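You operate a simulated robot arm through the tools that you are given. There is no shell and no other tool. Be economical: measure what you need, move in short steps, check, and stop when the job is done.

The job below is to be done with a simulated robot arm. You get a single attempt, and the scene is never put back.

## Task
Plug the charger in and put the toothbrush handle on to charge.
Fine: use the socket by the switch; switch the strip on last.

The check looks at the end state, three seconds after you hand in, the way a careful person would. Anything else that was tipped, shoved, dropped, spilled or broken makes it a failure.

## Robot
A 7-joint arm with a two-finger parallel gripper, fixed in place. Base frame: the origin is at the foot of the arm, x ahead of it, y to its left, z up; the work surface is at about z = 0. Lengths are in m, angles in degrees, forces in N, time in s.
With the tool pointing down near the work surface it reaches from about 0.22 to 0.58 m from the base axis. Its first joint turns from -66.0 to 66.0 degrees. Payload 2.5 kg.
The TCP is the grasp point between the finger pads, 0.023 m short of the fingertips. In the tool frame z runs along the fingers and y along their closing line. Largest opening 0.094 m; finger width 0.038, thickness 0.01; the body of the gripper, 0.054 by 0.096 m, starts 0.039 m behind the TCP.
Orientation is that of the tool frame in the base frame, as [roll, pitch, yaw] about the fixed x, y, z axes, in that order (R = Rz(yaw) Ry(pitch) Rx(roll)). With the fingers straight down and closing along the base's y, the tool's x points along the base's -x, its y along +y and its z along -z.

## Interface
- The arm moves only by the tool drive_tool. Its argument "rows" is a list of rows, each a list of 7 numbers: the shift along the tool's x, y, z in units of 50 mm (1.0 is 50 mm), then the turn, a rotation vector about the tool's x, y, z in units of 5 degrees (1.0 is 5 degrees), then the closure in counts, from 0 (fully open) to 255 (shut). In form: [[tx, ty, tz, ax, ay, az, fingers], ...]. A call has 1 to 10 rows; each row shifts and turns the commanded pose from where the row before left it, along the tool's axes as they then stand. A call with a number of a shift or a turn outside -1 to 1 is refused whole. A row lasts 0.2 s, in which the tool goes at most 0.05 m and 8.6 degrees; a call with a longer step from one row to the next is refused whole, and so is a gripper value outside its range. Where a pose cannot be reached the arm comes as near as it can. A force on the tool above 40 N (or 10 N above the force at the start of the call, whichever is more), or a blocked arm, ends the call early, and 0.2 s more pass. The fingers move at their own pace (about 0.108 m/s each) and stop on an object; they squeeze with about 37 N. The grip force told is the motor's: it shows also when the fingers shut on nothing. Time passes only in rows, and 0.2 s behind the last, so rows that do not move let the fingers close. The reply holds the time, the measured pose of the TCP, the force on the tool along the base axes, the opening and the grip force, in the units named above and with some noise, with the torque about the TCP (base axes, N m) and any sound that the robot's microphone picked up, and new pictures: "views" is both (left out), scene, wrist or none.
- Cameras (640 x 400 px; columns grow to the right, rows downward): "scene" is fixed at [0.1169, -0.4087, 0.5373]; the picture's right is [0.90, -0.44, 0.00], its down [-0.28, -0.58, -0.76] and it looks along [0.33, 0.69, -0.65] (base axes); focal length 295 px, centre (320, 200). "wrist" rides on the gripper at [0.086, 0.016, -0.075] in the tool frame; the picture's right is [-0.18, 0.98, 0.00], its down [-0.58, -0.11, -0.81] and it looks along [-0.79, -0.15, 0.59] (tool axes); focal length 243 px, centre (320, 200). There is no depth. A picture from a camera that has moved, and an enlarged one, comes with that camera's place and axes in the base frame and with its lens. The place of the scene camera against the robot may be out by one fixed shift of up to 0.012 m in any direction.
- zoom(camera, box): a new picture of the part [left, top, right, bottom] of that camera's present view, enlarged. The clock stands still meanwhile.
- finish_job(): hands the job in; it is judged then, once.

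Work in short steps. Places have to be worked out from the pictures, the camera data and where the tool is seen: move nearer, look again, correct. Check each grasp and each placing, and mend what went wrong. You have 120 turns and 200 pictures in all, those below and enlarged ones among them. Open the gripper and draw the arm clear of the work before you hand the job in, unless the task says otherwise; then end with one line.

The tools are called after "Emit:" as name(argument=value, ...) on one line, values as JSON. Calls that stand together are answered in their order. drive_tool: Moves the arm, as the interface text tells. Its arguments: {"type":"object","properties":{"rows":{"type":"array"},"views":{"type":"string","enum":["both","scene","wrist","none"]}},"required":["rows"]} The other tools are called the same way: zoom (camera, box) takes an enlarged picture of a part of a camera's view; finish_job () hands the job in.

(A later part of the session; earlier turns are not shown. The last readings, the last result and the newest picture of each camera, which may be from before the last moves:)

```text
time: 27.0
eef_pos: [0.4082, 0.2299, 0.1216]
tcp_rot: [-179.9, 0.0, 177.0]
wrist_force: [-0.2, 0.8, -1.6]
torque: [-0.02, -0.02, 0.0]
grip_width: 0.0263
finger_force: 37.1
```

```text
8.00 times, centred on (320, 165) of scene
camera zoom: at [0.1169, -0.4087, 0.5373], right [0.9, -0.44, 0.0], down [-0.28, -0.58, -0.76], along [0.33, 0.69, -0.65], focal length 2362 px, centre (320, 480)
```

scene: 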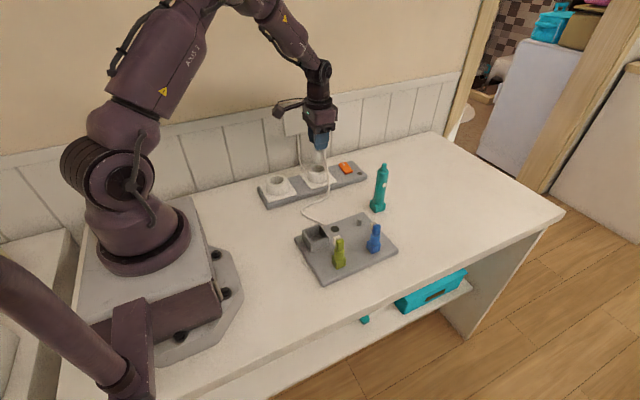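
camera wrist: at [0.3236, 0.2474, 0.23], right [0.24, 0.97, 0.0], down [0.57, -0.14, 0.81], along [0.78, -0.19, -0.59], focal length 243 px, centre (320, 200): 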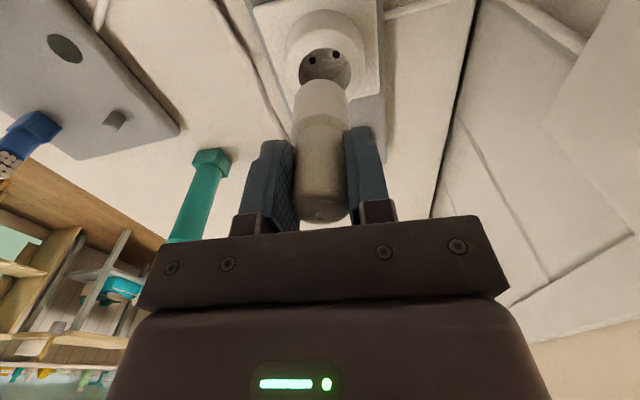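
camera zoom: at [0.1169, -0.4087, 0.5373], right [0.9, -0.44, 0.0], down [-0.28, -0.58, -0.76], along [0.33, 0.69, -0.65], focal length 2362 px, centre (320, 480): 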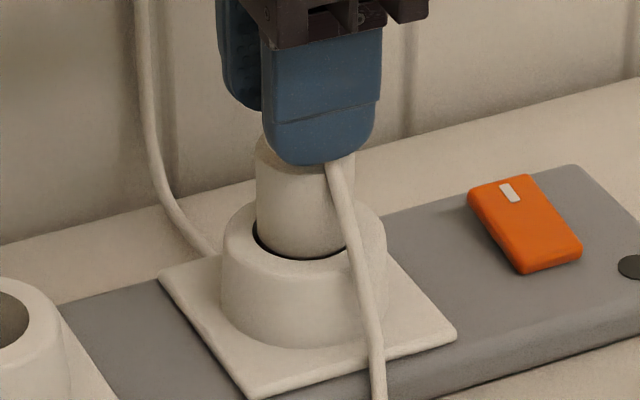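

Well aligned and free of contact. I'll continue down in small steps.

Emit:
drive_tool(rows=[[0, 0, 0.08, 0, 0, 0, 255], [0, 0, 0.08, 0, 0, 0, 255], [0, 0, 0.08, 0, 0, 0, 255], [0, 0, 0.08, 0, 0, 0, 255], [0, 0, 0.08, 0, 0, 0, 255], [0, 0, 0.08, 0, 0, 0, 255]], views="none")

Emit:
zoom(camera="scene", box=[295, 140, 345, 190])

```text
time: 28.4
eef_pos: [0.4087, 0.2312, 0.0979]
tcp_rot: [179.9, 0.0, 176.9]
wrist_force: [-0.1, 0.3, -0.8]
torque: [0.01, -0.02, -0.02]
grip_width: 0.0263
finger_force: 37.5
```

```text
8.00 times, centred on (320, 165) of scene
camera zoom: at [0.1169, -0.4087, 0.5373], right [0.9, -0.44, 0.0], down [-0.28, -0.58, -0.76], along [0.33, 0.69, -0.65], focal length 2362 px, centre (320, 480)
```

zoom: 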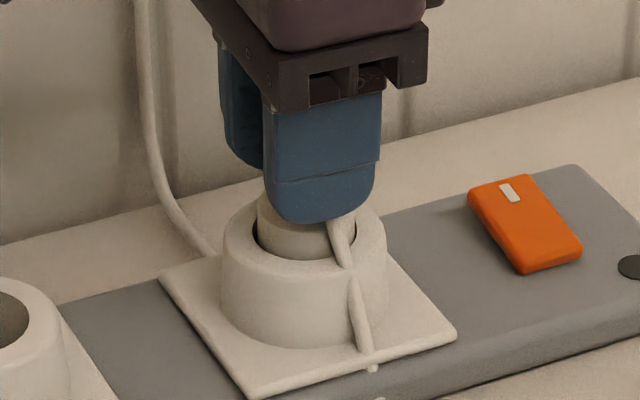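

The shroud is well into the recess with no force. I'll keep going down until the readings show the bottom.

Emit:
drive_tool(rows=[[0, 0, 0.06, 0, 0, 0, 255], [0, 0, 0.06, 0, 0, 0, 255], [0, 0, 0.06, 0, 0, 0, 255], [0, 0, 0.06, 0, 0, 0, 255], [0, 0, 0.04, 0, 0, 0, 255], [0, 0, 0.04, 0, 0, 0, 255]], views="none")

Emit:
zoom(camera="scene", box=[295, 140, 345, 190])

```text
time: 29.7
eef_pos: [0.4115, 0.2306, 0.0873]
tcp_rot: [179.7, 0.6, 177.1]
wrist_force: [-1.4, -1.2, 5.2]
torque: [-0.11, 0.1, 0.03]
grip_width: 0.0262
finger_force: 36.7
stopped in row 6: the force on the tool passed its limit at 43 N (the readings are from after the stop); the commanded pose is now the measured one
```

```text
8.00 times, centred on (320, 165) of scene
camera zoom: at [0.1169, -0.4087, 0.5373], right [0.9, -0.44, 0.0], down [-0.28, -0.58, -0.76], along [0.33, 0.69, -0.65], focal length 2362 px, centre (320, 480)
```

zoom: 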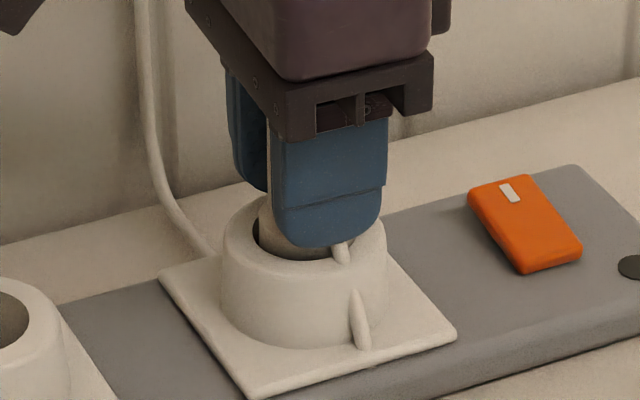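

It stopped at TCP z=0.0873 with 43 N, about 36 mm past rim contact. I'll look closely to see whether that's the bottom or a jam.

Emit:
zoom(camera="wrist", box=[250, 60, 400, 230])

Emit:
zoom(camera="scene", box=[303, 150, 333, 180])

```text
2.35 times, centred on (325, 145) of wrist
camera zoom: at [0.3243, 0.2513, 0.1603], right [0.24, 0.97, 0.0], down [0.57, -0.14, 0.81], along [0.79, -0.19, -0.59], focal length 571 px, centre (308, 329)
```

zoom: 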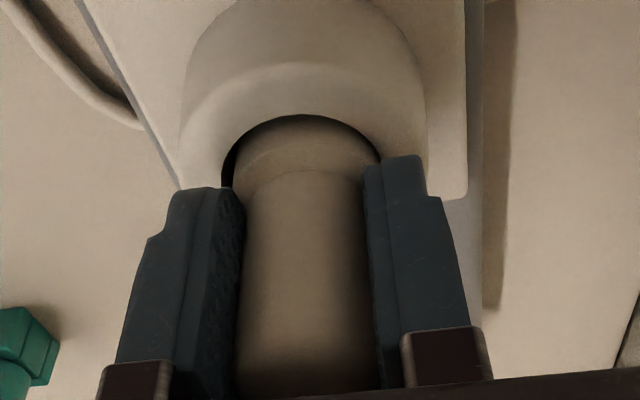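

```text
13.33 times, centred on (318, 165) of scene
camera zoom: at [0.1169, -0.4087, 0.5373], right [0.9, -0.44, 0.0], down [-0.28, -0.58, -0.76], along [0.33, 0.69, -0.65], focal length 3937 px, centre (347, 667)
```

zoom: 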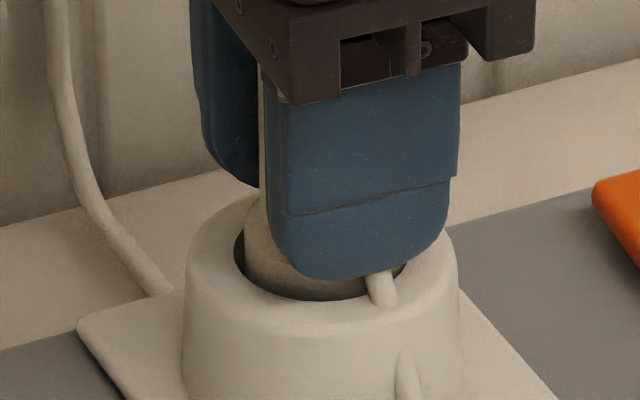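

The shroud is in to about its shoulder. I'll open the gripper to release side load, then rise a little and inspect.

Emit:
drive_tool(rows=[[0, 0, 0, 0, 0, 0, 120], [0, 0, 0, 0, 0, 0, 120], [0, 0, -0.5, 0, 0, 0, 120], [0, 0, -0.8, 0, 0, 0, 120], [0.2, -0.1, -0.9, 0, 0, 0, 120], [0, 0, 0, 0, 0, 0, 120]])

Emit:
zoom(camera="scene", box=[295, 140, 345, 190])

Emit:
zoom(camera="wrist", box=[260, 20, 420, 130])

```text
time: 31.1
eef_pos: [0.3974, 0.2242, 0.1955]
tcp_rot: [180.0, 0.5, 177.0]
wrist_force: [0.7, -0.6, -0.1]
torque: [-0.02, 0.03, 0.01]
grip_width: 0.0497
finger_force: 0.0
camera wrist: at [0.3111, 0.2452, 0.2693], right [0.24, 0.97, 0.0], down [0.57, -0.14, 0.81], along [0.79, -0.19, -0.59], focal length 243 px, centre (320, 200)
```

scene: 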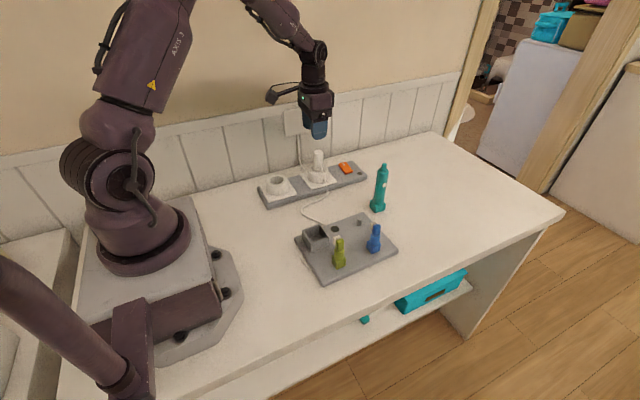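
wrist: 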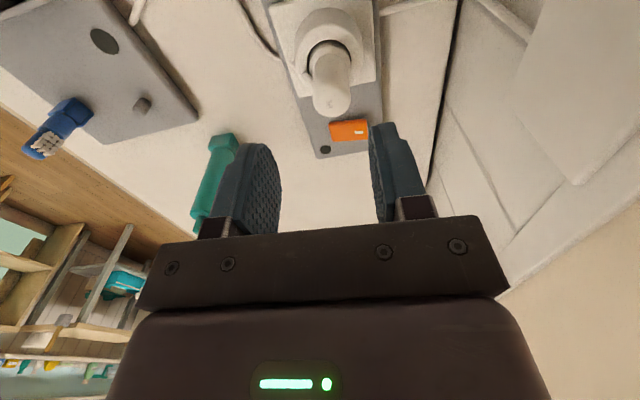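

```text
8.00 times, centred on (320, 165) of scene
camera zoom: at [0.1169, -0.4087, 0.5373], right [0.9, -0.44, 0.0], down [-0.28, -0.58, -0.76], along [0.33, 0.69, -0.65], focal length 2362 px, centre (320, 480)
```

zoom: 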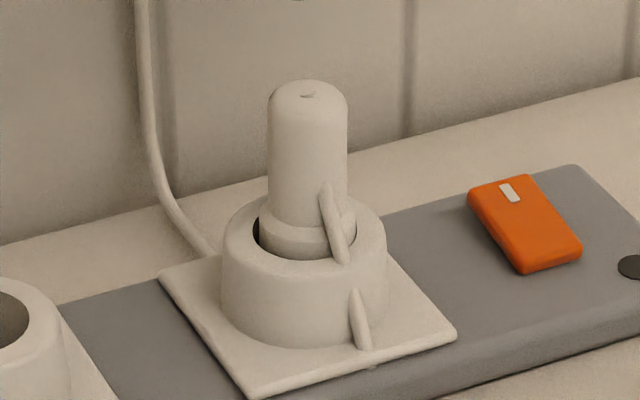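

```text
3.64 times, centred on (340, 75) of wrist
camera zoom: at [0.3111, 0.2452, 0.2693], right [0.24, 0.97, 0.0], down [0.57, -0.14, 0.81], along [0.79, -0.19, -0.59], focal length 882 px, centre (247, 654)
```

zoom: 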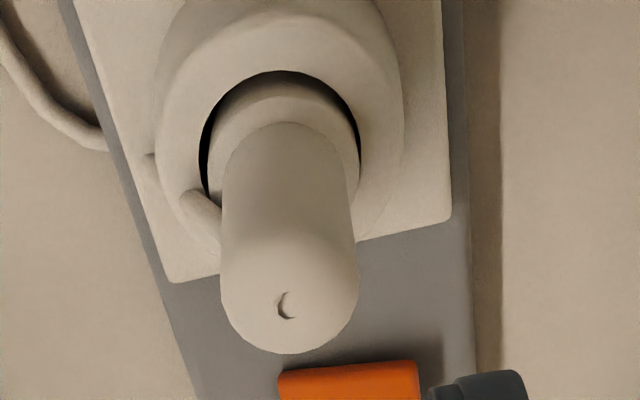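

The plug is standing upright in the socket, shoulder about level with the rim. Next is the handle: I'll rise, square the yaw, fully open and view the handle and peg.

Emit:
drive_tool(rows=[[0, 0, -0.8, 0, 0, -0.6, 0], [0, -0.9, -0.2, 0, 0, 0, 0], [0, -0.9, 0, 0, 0, 0, 0], [0, -0.9, 0, 0, 0, 0, 0], [-0.1, -0.7, 0, 0, 0, 0, 0], [0, 0, 0, 0, 0, 0, 0]])

Emit:
zoom(camera="wrist", box=[240, 0, 440, 190])

```text
time: 32.5
eef_pos: [0.4035, 0.0549, 0.2455]
tcp_rot: [179.8, 0.5, 179.9]
wrist_force: [-0.9, 0.1, -0.2]
torque: [0.02, -0.01, -0.01]
grip_width: 0.0941
finger_force: 0.1
camera wrist: at [0.3163, 0.0714, 0.3198], right [0.19, 0.98, 0.0], down [0.57, -0.11, 0.81], along [0.8, -0.15, -0.58], focal length 243 px, centre (320, 200)
```

scene: 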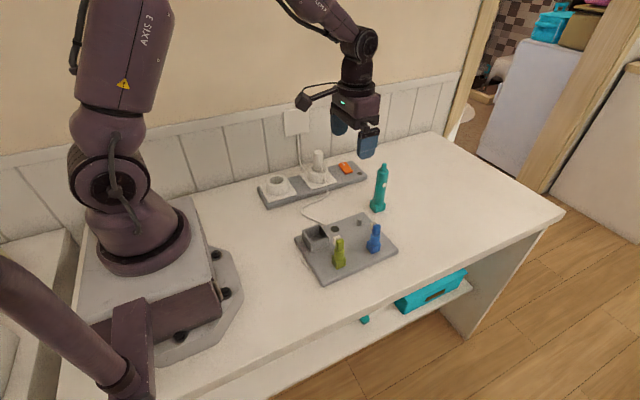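
wrist: 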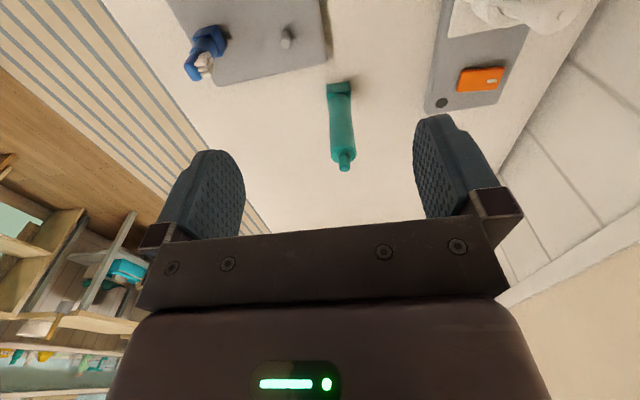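

```text
2.11 times, centred on (340, 95) of wrist
camera zoom: at [0.3163, 0.0714, 0.3198], right [0.19, 0.98, 0.0], down [0.57, -0.11, 0.81], along [0.8, -0.15, -0.58], focal length 511 px, centre (278, 421)
```

zoom: 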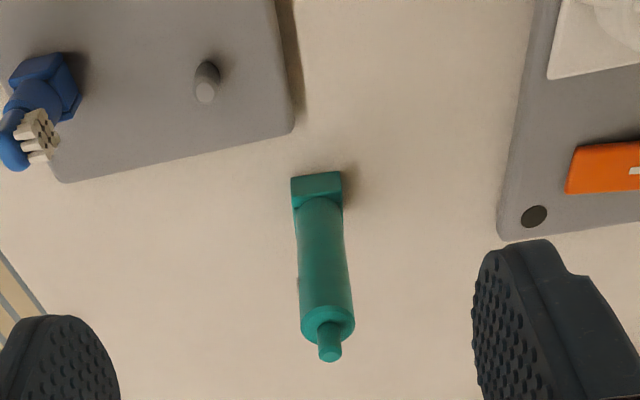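

The handle tip triangulates to (0.504, 0.062, 0.145), and the peg top to about (0.4245, 0.014, 0.028). I'll move above the handle and correct the 0.5° residual pitch.

Emit:
drive_tool(rows=[[-0.68, 0.05, 0.2, 0, 0.1, 0, 0], [-0.68, 0.05, 0.2, 0, 0, 0, 0], [-0.68, 0.05, 0.2, 0, 0, 0, 0], [0, 0, 0, 0, 0, 0, 0]])

Emit:
zoom(camera="wrist", box=[240, 0, 440, 190])

```text
time: 33.5
eef_pos: [0.506, 0.0635, 0.215]
tcp_rot: [180.0, 0.0, 179.9]
wrist_force: [0.6, -0.2, 0.0]
torque: [-0.02, -0.03, 0.03]
grip_width: 0.094
finger_force: 0.0
camera wrist: at [0.4187, 0.08, 0.2905], right [0.18, 0.98, 0.0], down [0.58, -0.11, 0.81], along [0.79, -0.15, -0.59], focal length 243 px, centre (320, 200)
```

scene: 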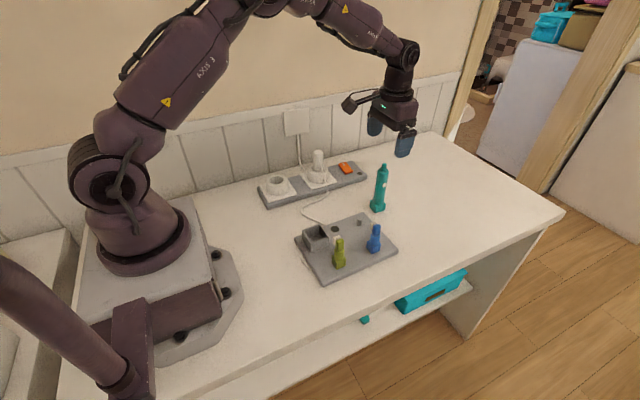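
wrist: 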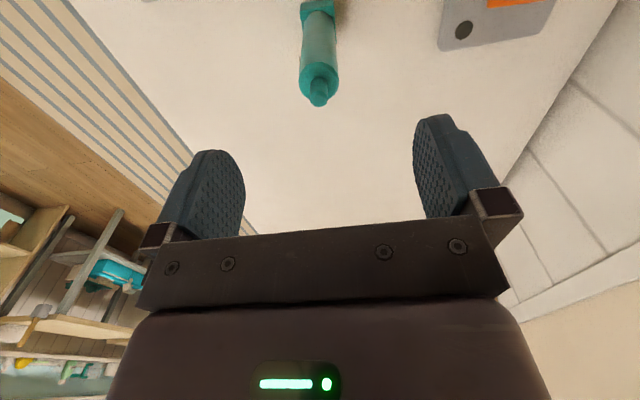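

```text
2.11 times, centred on (340, 95) of wrist
camera zoom: at [0.4187, 0.08, 0.2905], right [0.18, 0.98, 0.0], down [0.58, -0.11, 0.81], along [0.79, -0.15, -0.59], focal length 511 px, centre (278, 421)
```

zoom: 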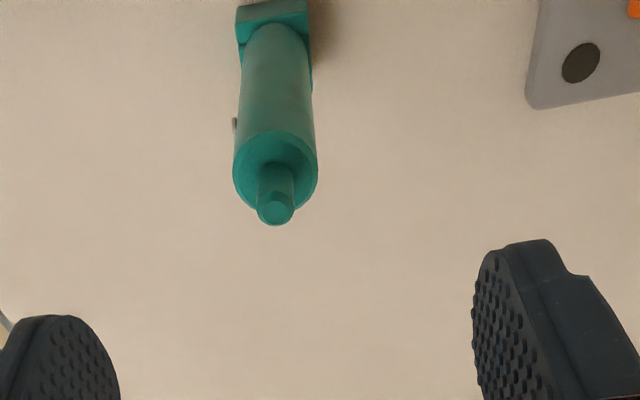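

The tip is confirmed at (0.506, 0.0625). I'll descend to TCP z=0.113, with fingertips above the button and the palm above the neck, and close.

Emit:
drive_tool(rows=[[0, -0.02, 0.7, 0, 0, 0, 0], [0, 0, 0.7, 0, 0, 0, 0], [0, 0, 0.64, 0, 0, 0, 0], [0, 0, 0, 0, 0, 0, 0], [0, 0, 0, 0, 0, 0, 255], [0, 0, 0, 0, 0, 0, 255], [0, 0, 0, 0, 0, 0, 255]])

```text
time: 35.1
eef_pos: [0.5057, 0.0636, 0.1135]
tcp_rot: [179.9, -0.1, 180.0]
wrist_force: [-0.4, 0.7, -0.2]
torque: [0.0, 0.0, 0.0]
grip_width: 0.0279
finger_force: 36.7
camera wrist: at [0.4187, 0.0788, 0.1887], right [0.18, 0.98, 0.0], down [0.58, -0.11, 0.81], along [0.79, -0.15, -0.59], focal length 243 px, centre (320, 200)
```

scene: 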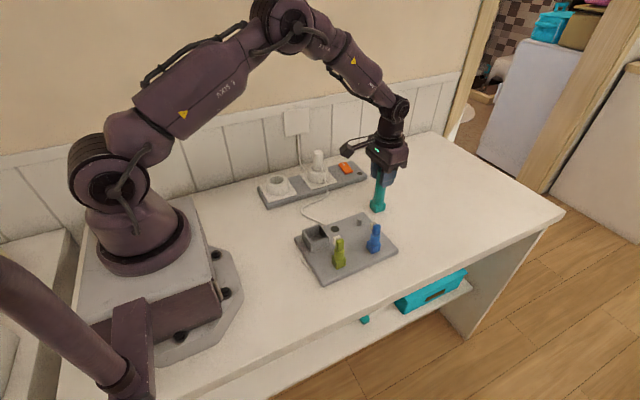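
wrist: 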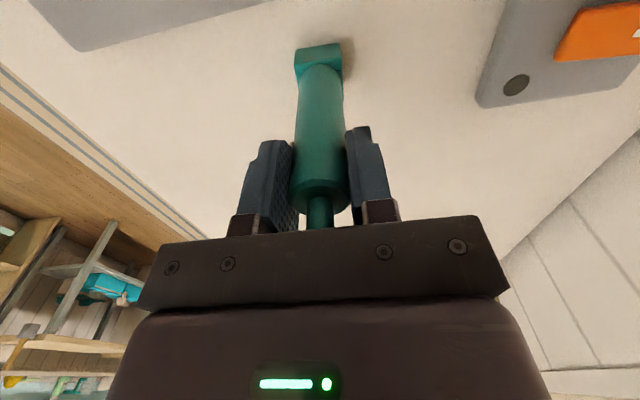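

Gripped at 28 mm. I'll lift straight up and check it.

Emit:
drive_tool(rows=[[0, 0, -0.4, 0, 0, 0, 255], [0, 0, -0.8, 0, 0, 0, 255], [0, 0, -0.8, 0, 0, 0, 255], [0, 0, 0, 0, 0, 0, 255]])

Emit:
zoom(camera="scene", box=[340, 110, 430, 210])

```text
time: 36.1
eef_pos: [0.5058, 0.0619, 0.2129]
tcp_rot: [179.9, 0.1, 179.9]
wrist_force: [-0.5, 0.2, -2.2]
torque: [0.01, 0.0, 0.0]
grip_width: 0.0282
finger_force: 37.2
camera wrist: at [0.4194, 0.0787, 0.2898], right [0.19, 0.98, 0.0], down [0.58, -0.11, 0.81], along [0.79, -0.15, -0.59], focal length 243 px, centre (320, 200)
```

scene: 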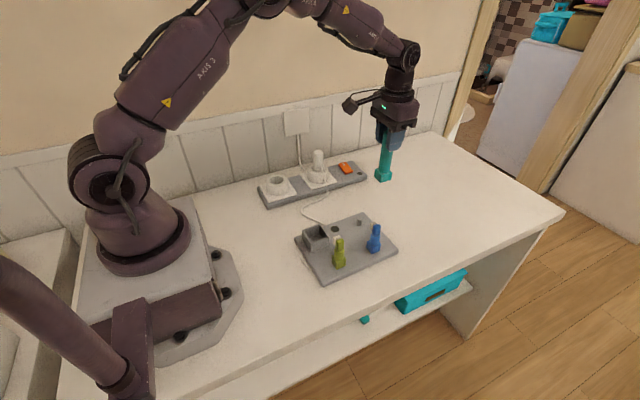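
wrist: 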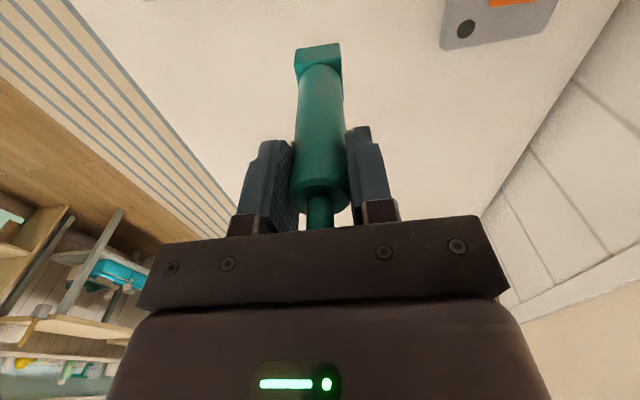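

```text
4.00 times, centred on (385, 160) of scene
camera zoom: at [0.1169, -0.4087, 0.5373], right [0.9, -0.44, 0.0], down [-0.28, -0.58, -0.76], along [0.33, 0.69, -0.65], focal length 1181 px, centre (60, 360)
```

zoom: 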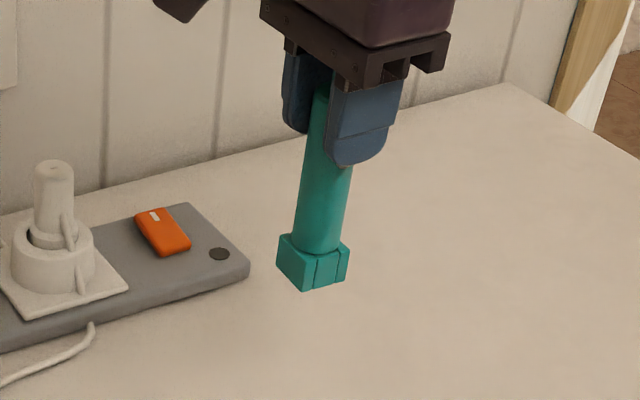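

The handle is held securely. Before placing it I'll bring it back and tilt the base toward the scene camera to see the charging hole.

Emit:
drive_tool(rows=[[0.63, -0.21, -0.43, 0, 0, 0, 255], [0.63, -0.21, -0.43, 0, 0, 0, 255], [0.63, -0.21, -0.43, 0, 0, 0, 255], [0.63, -0.21, -0.43, 0, 0, 0, 255], [0, 0, 0, 1, 0, 0, 255], [0, 0, 0, 1, 0, 0, 255], [0, 0, 0, 1, 0, 0, 255], [0, 0, 0, 1, 0, 0, 255], [0, 0, 0, 1, 0, 0, 255], [0, 0, 0, 1, 0, 0, 255]], views="none")

Emit:
drive_tool(rows=[[0, 0, 0, 1, 0, 0, 255], [0, 0, 0, 1, 0, 0, 255], [0, 0, 0, 1, 0, 0, 255], [0, 0, 0, 1, 0, 0, 255], [0, 0, 0, 1, 0, 0, 255], [0, 0, 0, 1, 0, 0, 255], [0, 0, 0, 1, 0, 0, 255], [0, 0, 0, 1, 0, 0, 255], [0, 0, 0, 1, 0, 0, 255], [0, 0, 0, 1, 0, 0, 255]], views="scene")

```text
time: 38.3
eef_pos: [0.38, 0.0211, 0.2992]
tcp_rot: [-150.2, 0.1, 179.9]
wrist_force: [0.1, -0.5, -1.7]
torque: [0.03, 0.0, 0.0]
grip_width: 0.0282
finger_force: 37.3
```

```text
time: 40.5
eef_pos: [0.3808, 0.0202, 0.2996]
tcp_rot: [-100.0, 0.1, 180.0]
wrist_force: [-0.4, -0.6, -1.6]
torque: [0.1, 0.0, -0.02]
grip_width: 0.0281
finger_force: 37.0
```

scene: 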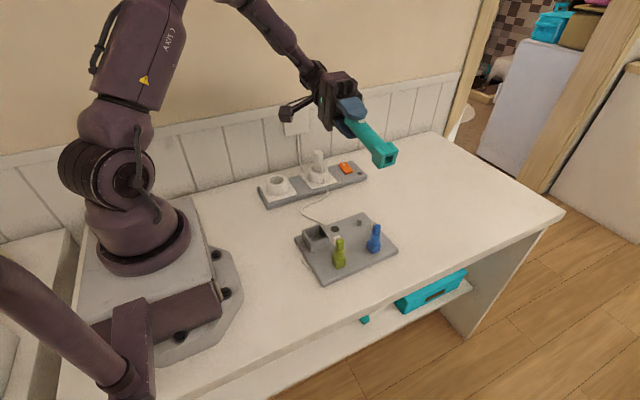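

Emit:
zoom(camera="scene", box=[360, 130, 410, 180])

```text
8.00 times, centred on (385, 155) of scene
camera zoom: at [0.1169, -0.4087, 0.5373], right [0.9, -0.44, 0.0], down [-0.28, -0.58, -0.76], along [0.33, 0.69, -0.65], focal length 2362 px, centre (-200, 560)
```

zoom: 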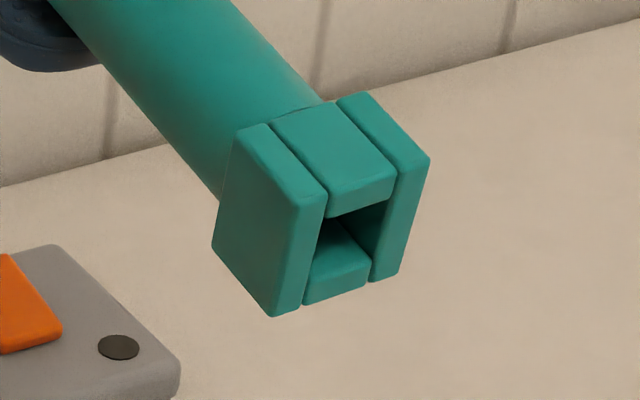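

The base has a centred square hole about 15–17 mm wide, which suits the 12 mm peg. I'll turn it upright again.

Emit:
drive_tool(rows=[[0, 0, 0, -1, 0, 0, 255], [0, 0, 0, -1, 0, 0, 255], [0, 0, 0, -1, 0, 0, 255], [0, 0, 0, -1, 0, 0, 255], [0, 0, 0, -1, 0, 0, 255], [0, 0, 0, -1, 0, 0, 255], [0, 0, 0, -1, 0, 0, 255], [0, 0, 0, -1, 0, 0, 255]], views="none")

Emit:
drive_tool(rows=[[0, 0, 0, -1, 0, 0, 255], [0, 0, 0, -1, 0, 0, 255], [0, 0, 0, -1, 0, 0, 255], [0, 0, 0, -1, 0, 0, 255], [0, 0, 0, -1, 0, 0, 255], [0, 0, 0, -1, 0, 0, 255], [0, 0, 0, -1, 0, 0, 255], [0, 0, 0, -1, 0, 0, 255], [0, 0, 0.3, 0, 0, 0, 255], [0, 0, 0, 0, 0, 0, 255]])

Emit:
zoom(camera="wrist", box=[240, 0, 420, 112])

```text
time: 42.3
eef_pos: [0.3812, 0.021, 0.3001]
tcp_rot: [-140.1, 0.0, -180.0]
wrist_force: [-0.7, -0.1, -1.2]
torque: [0.06, -0.02, 0.0]
grip_width: 0.0279
finger_force: 37.1
```

```text
time: 44.5
eef_pos: [0.3796, 0.0198, 0.2835]
tcp_rot: [179.7, 0.0, 179.9]
wrist_force: [-0.2, -0.5, -1.1]
torque: [0.0, 0.01, 0.02]
grip_width: 0.0277
finger_force: 36.8
camera wrist: at [0.2924, 0.0357, 0.3591], right [0.18, 0.98, 0.0], down [0.58, -0.11, 0.81], along [0.79, -0.15, -0.59], focal length 243 px, centre (320, 200)
```

scene: 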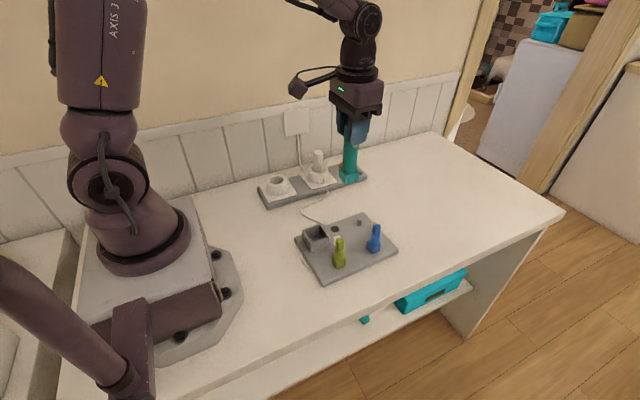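
wrist: 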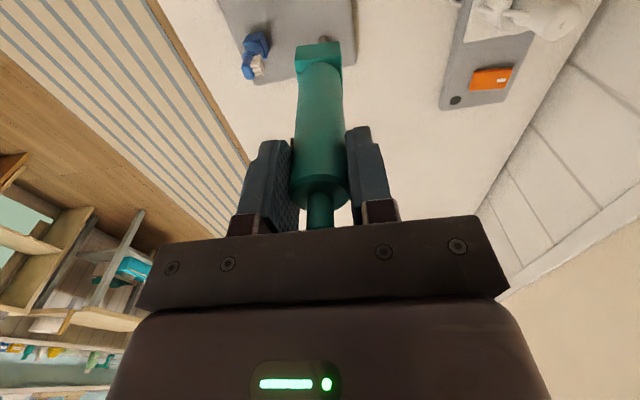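

```text
3.56 times, centred on (330, 56) of wrist
camera zoom: at [0.2924, 0.0357, 0.3591], right [0.18, 0.98, 0.0], down [0.58, -0.11, 0.81], along [0.79, -0.15, -0.59], focal length 863 px, centre (284, 712)
```

zoom: 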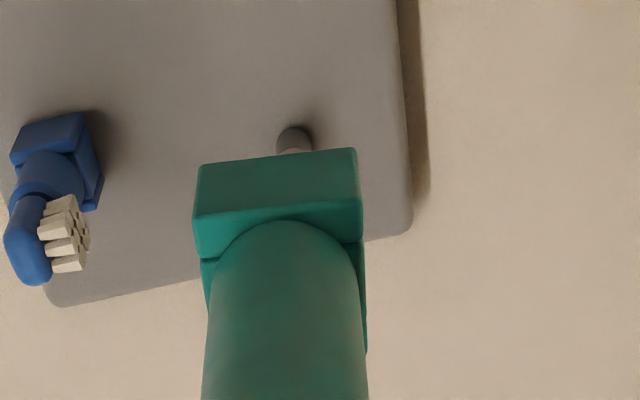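

Peg estimate is (0.4245, 0.014) with its top at z≈0.028. The handle base axis coincides with the TCP axis. I'll go above the peg with the base about 38 mm over it and check with the scene camera.

Emit:
drive_tool(rows=[[-0.3, -0.04, 0.69, 0, 0, 0, 255], [-0.3, -0.04, 0.69, 0, 0, 0, 255], [-0.3, -0.04, 0.69, 0, 0, 0, 255], [0, 0, 0, 0, 0, 0, 255]])

Emit:
zoom(camera="scene", box=[335, 180, 395, 240])

Emit:
zoom(camera="wrist", box=[240, 0, 420, 112])

```text
time: 45.5
eef_pos: [0.424, 0.015, 0.182]
tcp_rot: [179.8, 0.1, 179.9]
wrist_force: [-0.2, -0.4, -2.4]
torque: [-0.03, -0.02, -0.01]
grip_width: 0.0278
finger_force: 36.8
camera wrist: at [0.3379, 0.0311, 0.2562], right [0.18, 0.98, 0.0], down [0.58, -0.11, 0.81], along [0.79, -0.15, -0.59], focal length 243 px, centre (320, 200)
```

scene: 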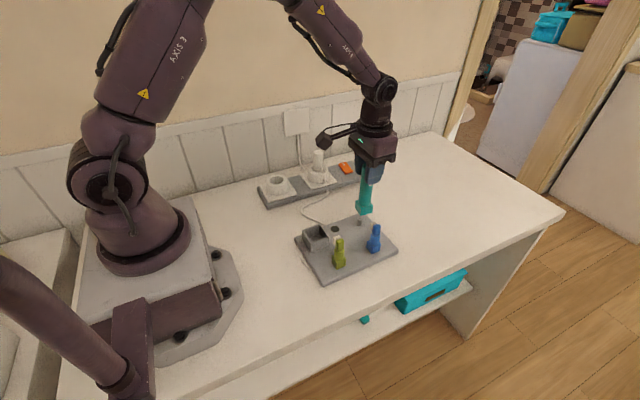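
wrist: 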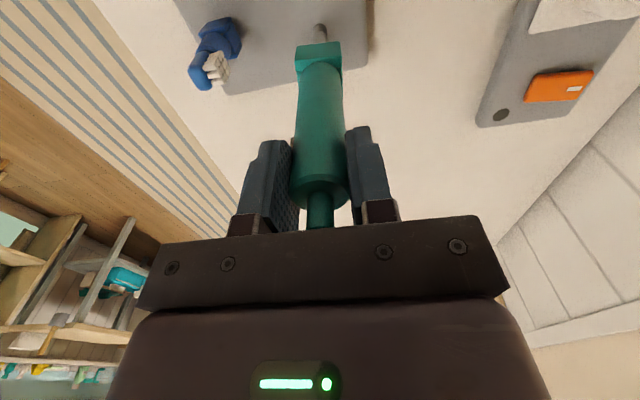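

```text
6.67 times, centred on (365, 210) of scene
camera zoom: at [0.117, -0.4087, 0.5373], right [0.9, -0.44, 0.0], down [-0.28, -0.58, -0.76], along [0.33, 0.69, -0.65], focal length 1968 px, centre (20, 133)
```

zoom: 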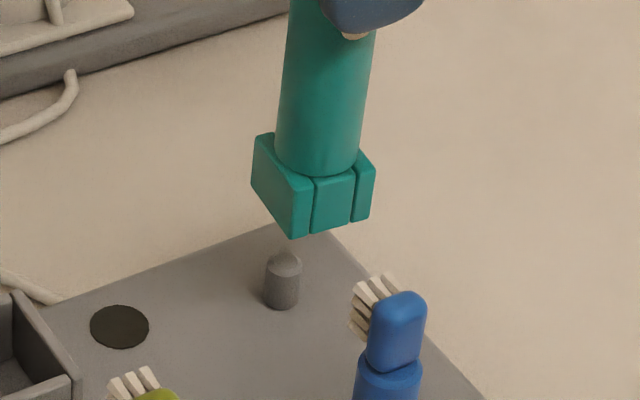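

```text
3.56 times, centred on (330, 56) of wrist
camera zoom: at [0.3379, 0.0311, 0.2562], right [0.18, 0.98, 0.0], down [0.58, -0.11, 0.81], along [0.79, -0.15, -0.59], focal length 863 px, centre (284, 712)
```

zoom: 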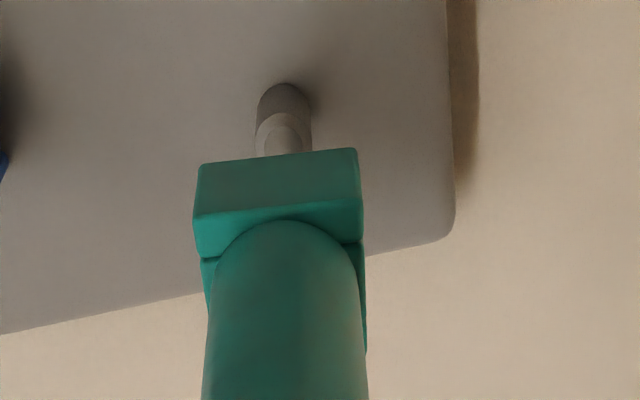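

Both views agree the peg is really at about x=0.417 with its top near z=0.036. I'll shift −7 mm in x, lower to about 10 mm above it and recheck.

Emit:
drive_tool(rows=[[0.14, 0.01, 0.2, 0, 0, 0, 255], [0, 0, 0.22, 0, 0, 0, 255], [0, 0, 0, 0, 0, 0, 255]], views="none")

Emit:
zoom(camera="scene", box=[340, 195, 385, 240])

Emit:
zoom(camera="wrist", box=[260, 0, 388, 80])

```text
time: 46.3
eef_pos: [0.4186, 0.0164, 0.1595]
tcp_rot: [179.7, 0.0, 179.9]
wrist_force: [-0.8, -0.5, -1.8]
torque: [-0.02, 0.0, 0.0]
grip_width: 0.0279
finger_force: 36.8
```

```text
8.89 times, centred on (362, 218) of scene
camera zoom: at [0.1169, -0.4087, 0.5373], right [0.9, -0.44, 0.0], down [-0.28, -0.58, -0.76], along [0.33, 0.69, -0.65], focal length 2625 px, centre (-58, 44)
```

zoom: 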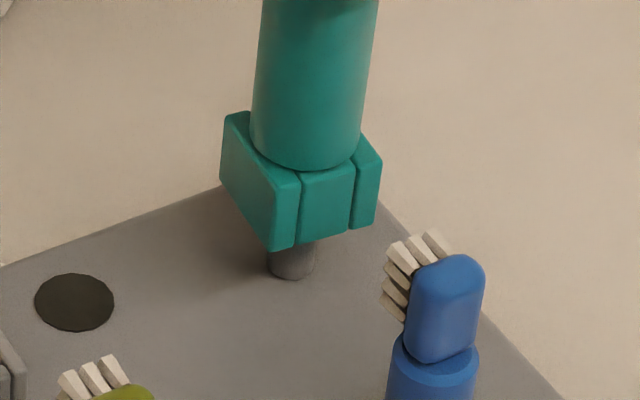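

```text
5.00 times, centred on (324, 40) of wrist
camera zoom: at [0.3307, 0.0319, 0.2347], right [0.18, 0.98, 0.0], down [0.58, -0.11, 0.81], along [0.79, -0.15, -0.59], focal length 1213 px, centre (300, 1000)
```

zoom: 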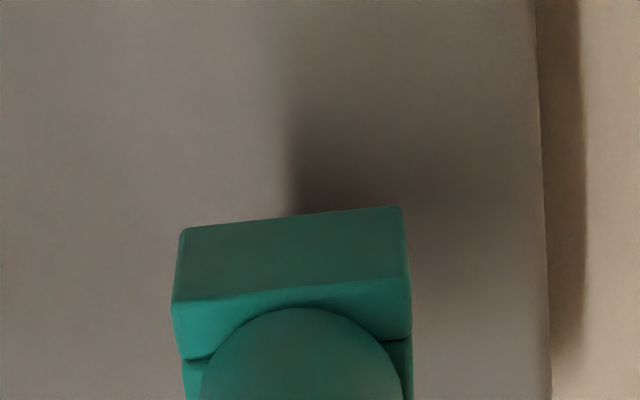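

Scene view shows the base lined up over the peg within about 1–2 mm. I'll lower gently and watch the force: catching the peg top would show near z=0.15, seating near 0.132.

Emit:
drive_tool(rows=[[0, 0, 0.06, 0, 0, 0, 255], [0, 0, 0.06, 0, 0, 0, 255], [0, 0, 0.06, 0, 0, 0, 255], [0, 0, 0.06, 0, 0, 0, 255], [0, 0, 0.06, 0, 0, 0, 255]], views="none")

Emit:
zoom(camera="scene", box=[340, 195, 385, 240])

```text
time: 47.5
eef_pos: [0.417, 0.0159, 0.1459]
tcp_rot: [179.7, 0.0, 179.9]
wrist_force: [-0.5, -0.4, -0.3]
torque: [-0.03, 0.0, 0.0]
grip_width: 0.0281
finger_force: 36.9
```

```text
8.89 times, centred on (362, 218) of scene
camera zoom: at [0.1169, -0.4087, 0.5373], right [0.9, -0.44, 0.0], down [-0.28, -0.58, -0.76], along [0.33, 0.69, -0.65], focal length 2625 px, centre (-58, 44)
```

zoom: 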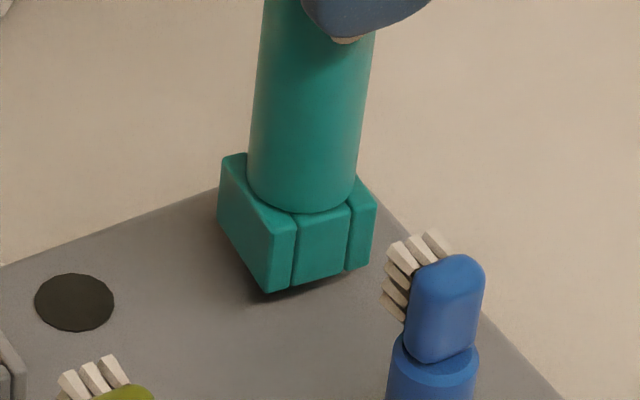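

No contact yet. I'll continue in 2 mm steps.

Emit:
drive_tool(rows=[[0, 0, 0.04, 0, 0, 0, 255], [0, 0, 0.04, 0, 0, 0, 255], [0, 0, 0.04, 0, 0, 0, 255], [0, 0, 0.04, 0, 0, 0, 255], [0, 0, 0.04, 0, 0, 0, 255]], views="none")

Emit:
zoom(camera="scene", box=[340, 195, 385, 240])

```text
time: 48.7
eef_pos: [0.4186, 0.0158, 0.1352]
tcp_rot: [179.8, 0.2, -180.0]
wrist_force: [-0.2, 0.4, 4.5]
torque: [-0.09, 0.13, -0.03]
grip_width: 0.0278
finger_force: 36.8
```

```text
8.89 times, centred on (362, 218) of scene
camera zoom: at [0.1169, -0.4087, 0.5373], right [0.9, -0.44, 0.0], down [-0.28, -0.58, -0.76], along [0.33, 0.69, -0.65], focal length 2625 px, centre (-58, 44)
```

zoom: 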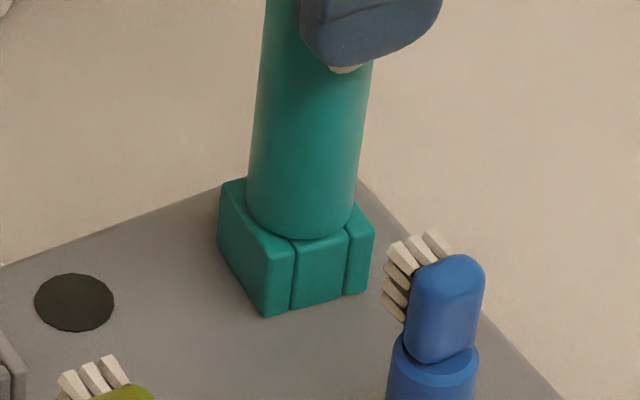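

It's touching lightly at z=0.135 with the base visibly at tray level. I'll press a touch more to confirm it's down.

Emit:
drive_tool(rows=[[0, 0, 0.03, 0, 0, 0, 255], [0, 0, 0.03, 0, 0, 0, 255]], views="none")

Emit:
zoom(camera="scene", box=[350, 205, 380, 235])

```text
time: 49.3
eef_pos: [0.4198, 0.0163, 0.134]
tcp_rot: [179.8, 0.3, -180.0]
wrist_force: [-3.6, 2.5, 33.4]
torque: [0.61, 0.07, 0.22]
grip_width: 0.028
finger_force: 36.8
```

```text
13.33 times, centred on (365, 220) of scene
camera zoom: at [0.1168, -0.4087, 0.5373], right [0.9, -0.44, 0.0], down [-0.28, -0.58, -0.76], along [0.33, 0.69, -0.65], focal length 3937 px, centre (-280, -67)
```

zoom: 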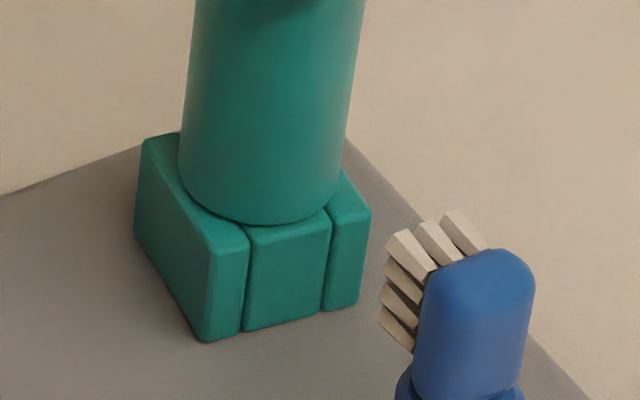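

Seated flat on the tray. I'll relax the press, open, and rise straight up.

Emit:
drive_tool(rows=[[0, 0, -0.05, 0, 0, 0, 255], [0, 0, 0, 0, 0, 0, 130], [0, 0, 0, 0, 0, 0, 130], [0, 0, -0.5, 0, 0, 0, 130], [0, 0, -0.9, 0, 0, 0, 130], [0, 0, -0.9, 0, 0, 0, 130], [0, 0, 0, 0, 0, 0, 130]])

Emit:
zoom(camera="scene", box=[255, 145, 405, 285])

```text
time: 50.9
eef_pos: [0.418, 0.0134, 0.2488]
tcp_rot: [179.9, 0.0, 179.8]
wrist_force: [0.4, -0.4, 0.4]
torque: [0.02, -0.01, 0.05]
grip_width: 0.046
finger_force: 0.0
camera wrist: at [0.3303, 0.0302, 0.3247], right [0.19, 0.98, 0.0], down [0.58, -0.11, 0.81], along [0.79, -0.15, -0.59], focal length 243 px, centre (320, 200)
```

scene: 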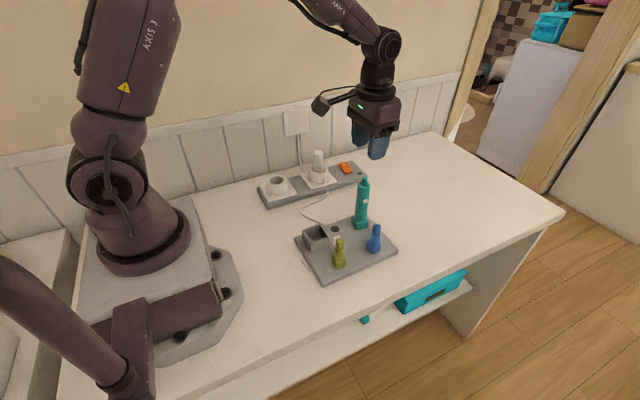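
wrist: 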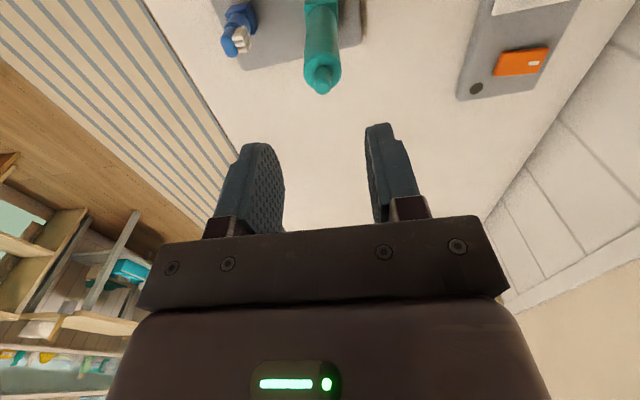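

```text
2.86 times, centred on (330, 215) of scene
camera zoom: at [0.1169, -0.4087, 0.5373], right [0.9, -0.44, 0.0], down [-0.28, -0.58, -0.76], along [0.33, 0.69, -0.65], focal length 844 px, centre (291, 157)
```

zoom: 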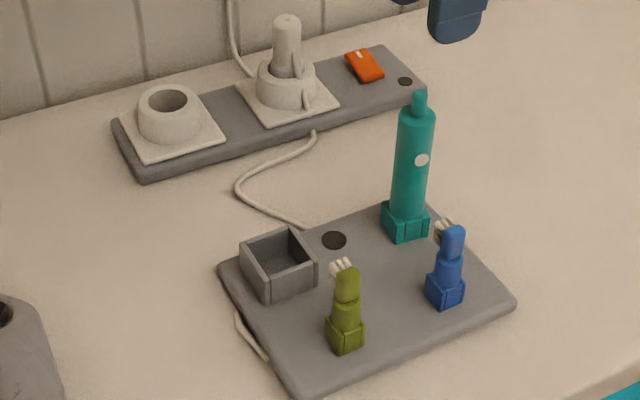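

The handle stands on the peg. Now the switch: I'll close the fingers and move to get a close wrist view of the orange rocker.

Emit:
drive_tool(rows=[[0, 0.9, 0, 0, 0, 0, 255], [0, 0.9, 0.1, 0, 0, 0, 255], [-0.2, 0.9, 0.2, 0, 0, 0, 255], [-0.2, 0.9, 0.2, 0, 0, 0, 255], [0, 0, 0.2, 0, 0, 0, 255], [0, 0, 0, 0, 0, 0, 255]], views="wrist")

```text
time: 52.3
eef_pos: [0.4381, 0.1953, 0.2129]
tcp_rot: [179.9, 0.1, 179.9]
wrist_force: [0.1, 0.8, 0.6]
torque: [0.01, -0.02, 0.01]
grip_width: 0.0
finger_force: 37.4
camera wrist: at [0.3507, 0.2117, 0.2888], right [0.19, 0.98, 0.0], down [0.58, -0.11, 0.81], along [0.79, -0.15, -0.59], focal length 243 px, centre (320, 200)
```

wrist: 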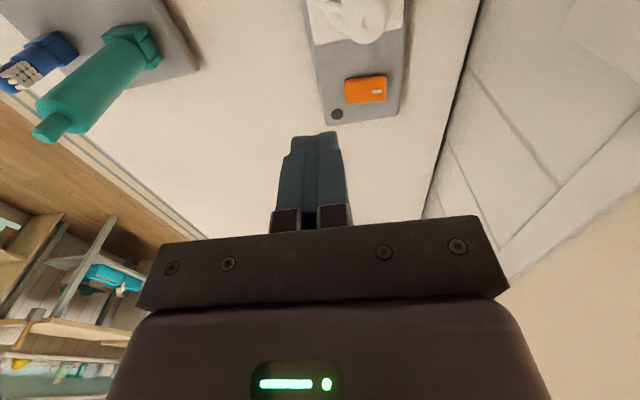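

Emit:
zoom(camera="wrist", box=[310, 50, 420, 130])

Emit:
zoom(camera="scene", box=[325, 152, 373, 184])

```text
5.00 times, centred on (365, 90) of wrist
camera zoom: at [0.3507, 0.2117, 0.2888], right [0.19, 0.98, 0.0], down [0.58, -0.11, 0.81], along [0.79, -0.15, -0.59], focal length 1213 px, centre (95, 750)
```

zoom: 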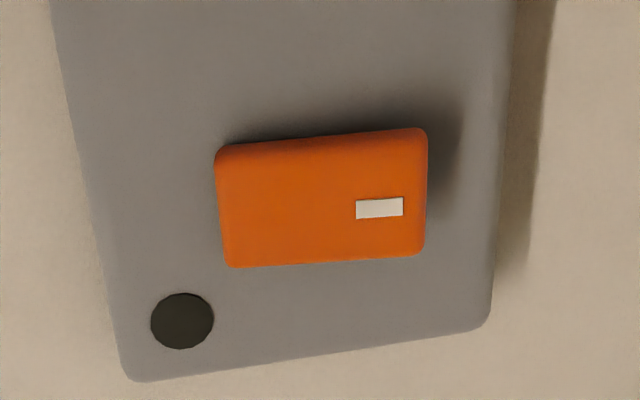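

```text
12.50 times, centred on (349, 168) of scene
camera zoom: at [0.117, -0.4087, 0.5373], right [0.9, -0.44, 0.0], down [-0.28, -0.58, -0.76], along [0.33, 0.69, -0.65], focal length 3691 px, centre (-42, 600)
```

zoom: 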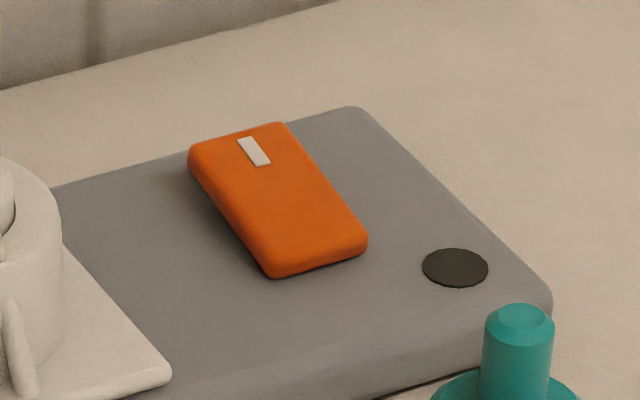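

The rocker's +y end, with the white mark, is raised at about (0.506, 0.250), so pressing there turns it on. At the present yaw the camera boom would come down on the plug, so I'll rotate the tool 90° to put the boom on the −y side.

Emit:
drive_tool(rows=[[0, 0, 0, 0, 0, -1, 255], [0, 0, 0, 0, 0, -1, 255], [0, 0, 0, 0, 0, -1, 255], [0, 0, 0, 0, 0, -1, 255], [0, 0, 0, 0, 0, -1, 255], [0, 0, 0, 0, 0, -1, 255], [0, 0, 0, 0, 0, -1, 255], [0, 0, 0, 0, 0, -1, 255], [0, 0, 0, 0, 0, -1, 255]], views="none")

Emit:
drive_tool(rows=[[0, 0, 0, 0, 0, -1, 255], [0, 0, 0, 0, 0, -1, 255], [0, 0, 0, 0, 0, -1, 255], [0, 0, 0, 0, 0, -1, 255], [0, 0, 0, 0, 0, -1, 255], [0, 0, 0, 0, 0, -1, 255], [0, 0, 0, 0, 0, -1, 255], [0, 0, 0, 0, 0, -1, 255], [0, 0, 0, 0, 0, -1, 255], [0, 0, 0, 0, 0, 0, 255]])

```text
time: 54.3
eef_pos: [0.4388, 0.1945, 0.215]
tcp_rot: [179.9, 0.2, -135.0]
wrist_force: [1.1, 0.1, 0.6]
torque: [0.0, 0.0, 0.01]
grip_width: 0.0001
finger_force: 36.8
```

```text
time: 56.5
eef_pos: [0.439, 0.1948, 0.2157]
tcp_rot: [-180.0, 0.0, -90.0]
wrist_force: [0.4, 0.3, -0.7]
torque: [0.01, 0.01, 0.0]
grip_width: 0.0001
finger_force: 36.4
camera wrist: at [0.4217, 0.1083, 0.2896], right [-0.98, 0.18, 0.0], down [0.11, 0.58, 0.81], along [0.15, 0.79, -0.59], focal length 243 px, centre (320, 200)
```

scene: 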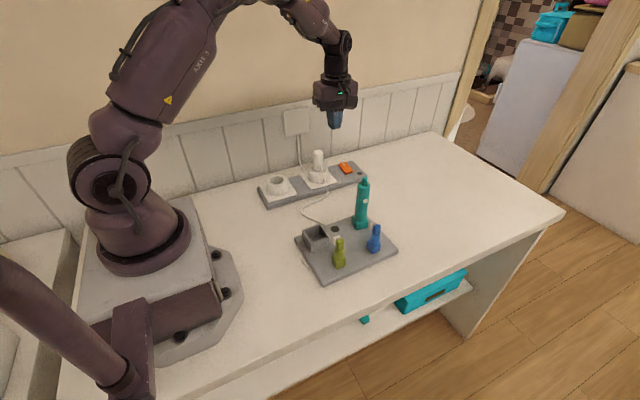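
wrist: 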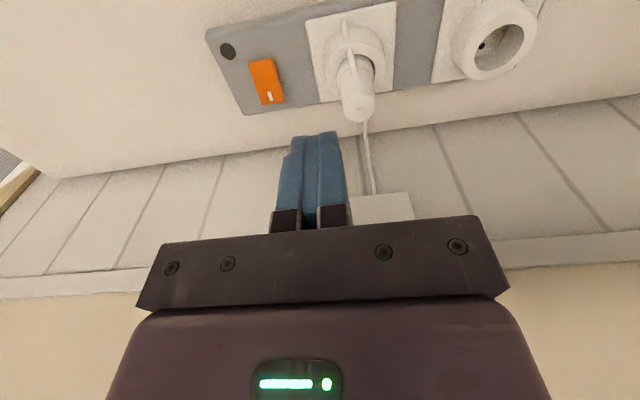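

The rocker mark is confirmed near (0.507, 0.2495). I'll move above its raised end.

Emit:
drive_tool(rows=[[-0.4, -0.45, 0.2, 0, 0, 0, 255], [-0.4, -0.45, 0.4, 0, 0, 0, 255], [-0.4, -0.44, 0.6, 0, 0, 0, 255], [0, 0, 0.5, 0, 0, 0, 255], [0, 0, 0, 0, 0, 0, 255]])

Emit:
zoom(camera="scene", box=[310, 120, 385, 190])

Emit:
zoom(camera="wrist", box=[250, 50, 390, 170])

```text
time: 57.7
eef_pos: [0.5033, 0.2541, 0.1319]
tcp_rot: [-180.0, 0.1, -90.1]
wrist_force: [0.0, 0.7, 0.5]
torque: [-0.02, -0.02, 0.01]
grip_width: 0.0001
finger_force: 36.4
camera wrist: at [0.486, 0.1682, 0.2063], right [-0.98, 0.18, 0.0], down [0.11, 0.58, 0.81], along [0.15, 0.79, -0.59], focal length 243 px, centre (320, 200)
```

scene: 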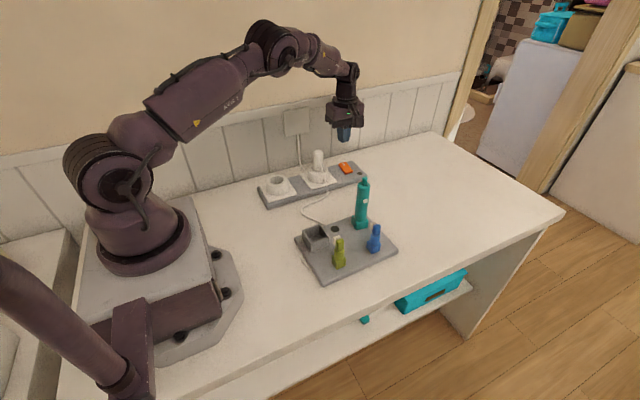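
wrist: 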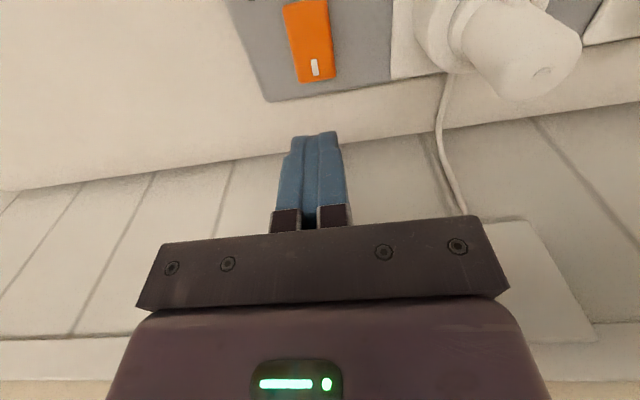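

```text
5.71 times, centred on (348, 155) of scene
camera zoom: at [0.1169, -0.4087, 0.5373], right [0.9, -0.44, 0.0], down [-0.28, -0.58, -0.76], along [0.33, 0.69, -0.65], focal length 1687 px, centre (163, 457)
```

zoom: 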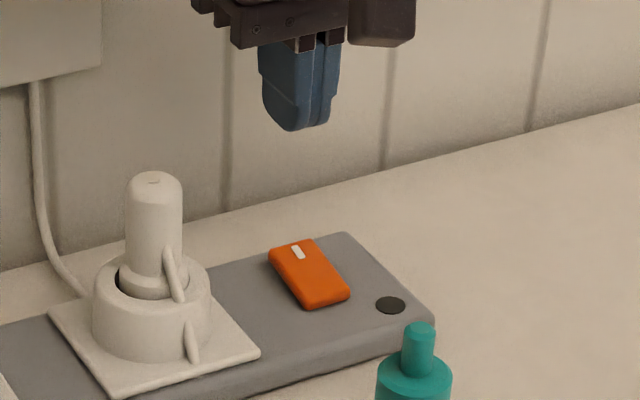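

```text
3.33 times, centred on (320, 110) of wrist
camera zoom: at [0.486, 0.1682, 0.2063], right [-0.98, 0.18, 0.0], down [0.11, 0.58, 0.81], along [0.15, 0.79, -0.59], focal length 809 px, centre (320, 500)
```

zoom: 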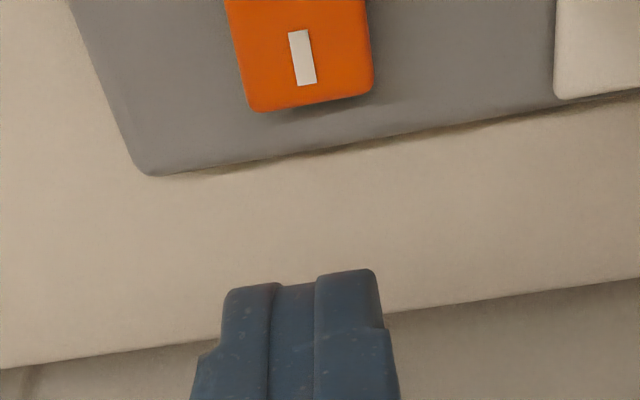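

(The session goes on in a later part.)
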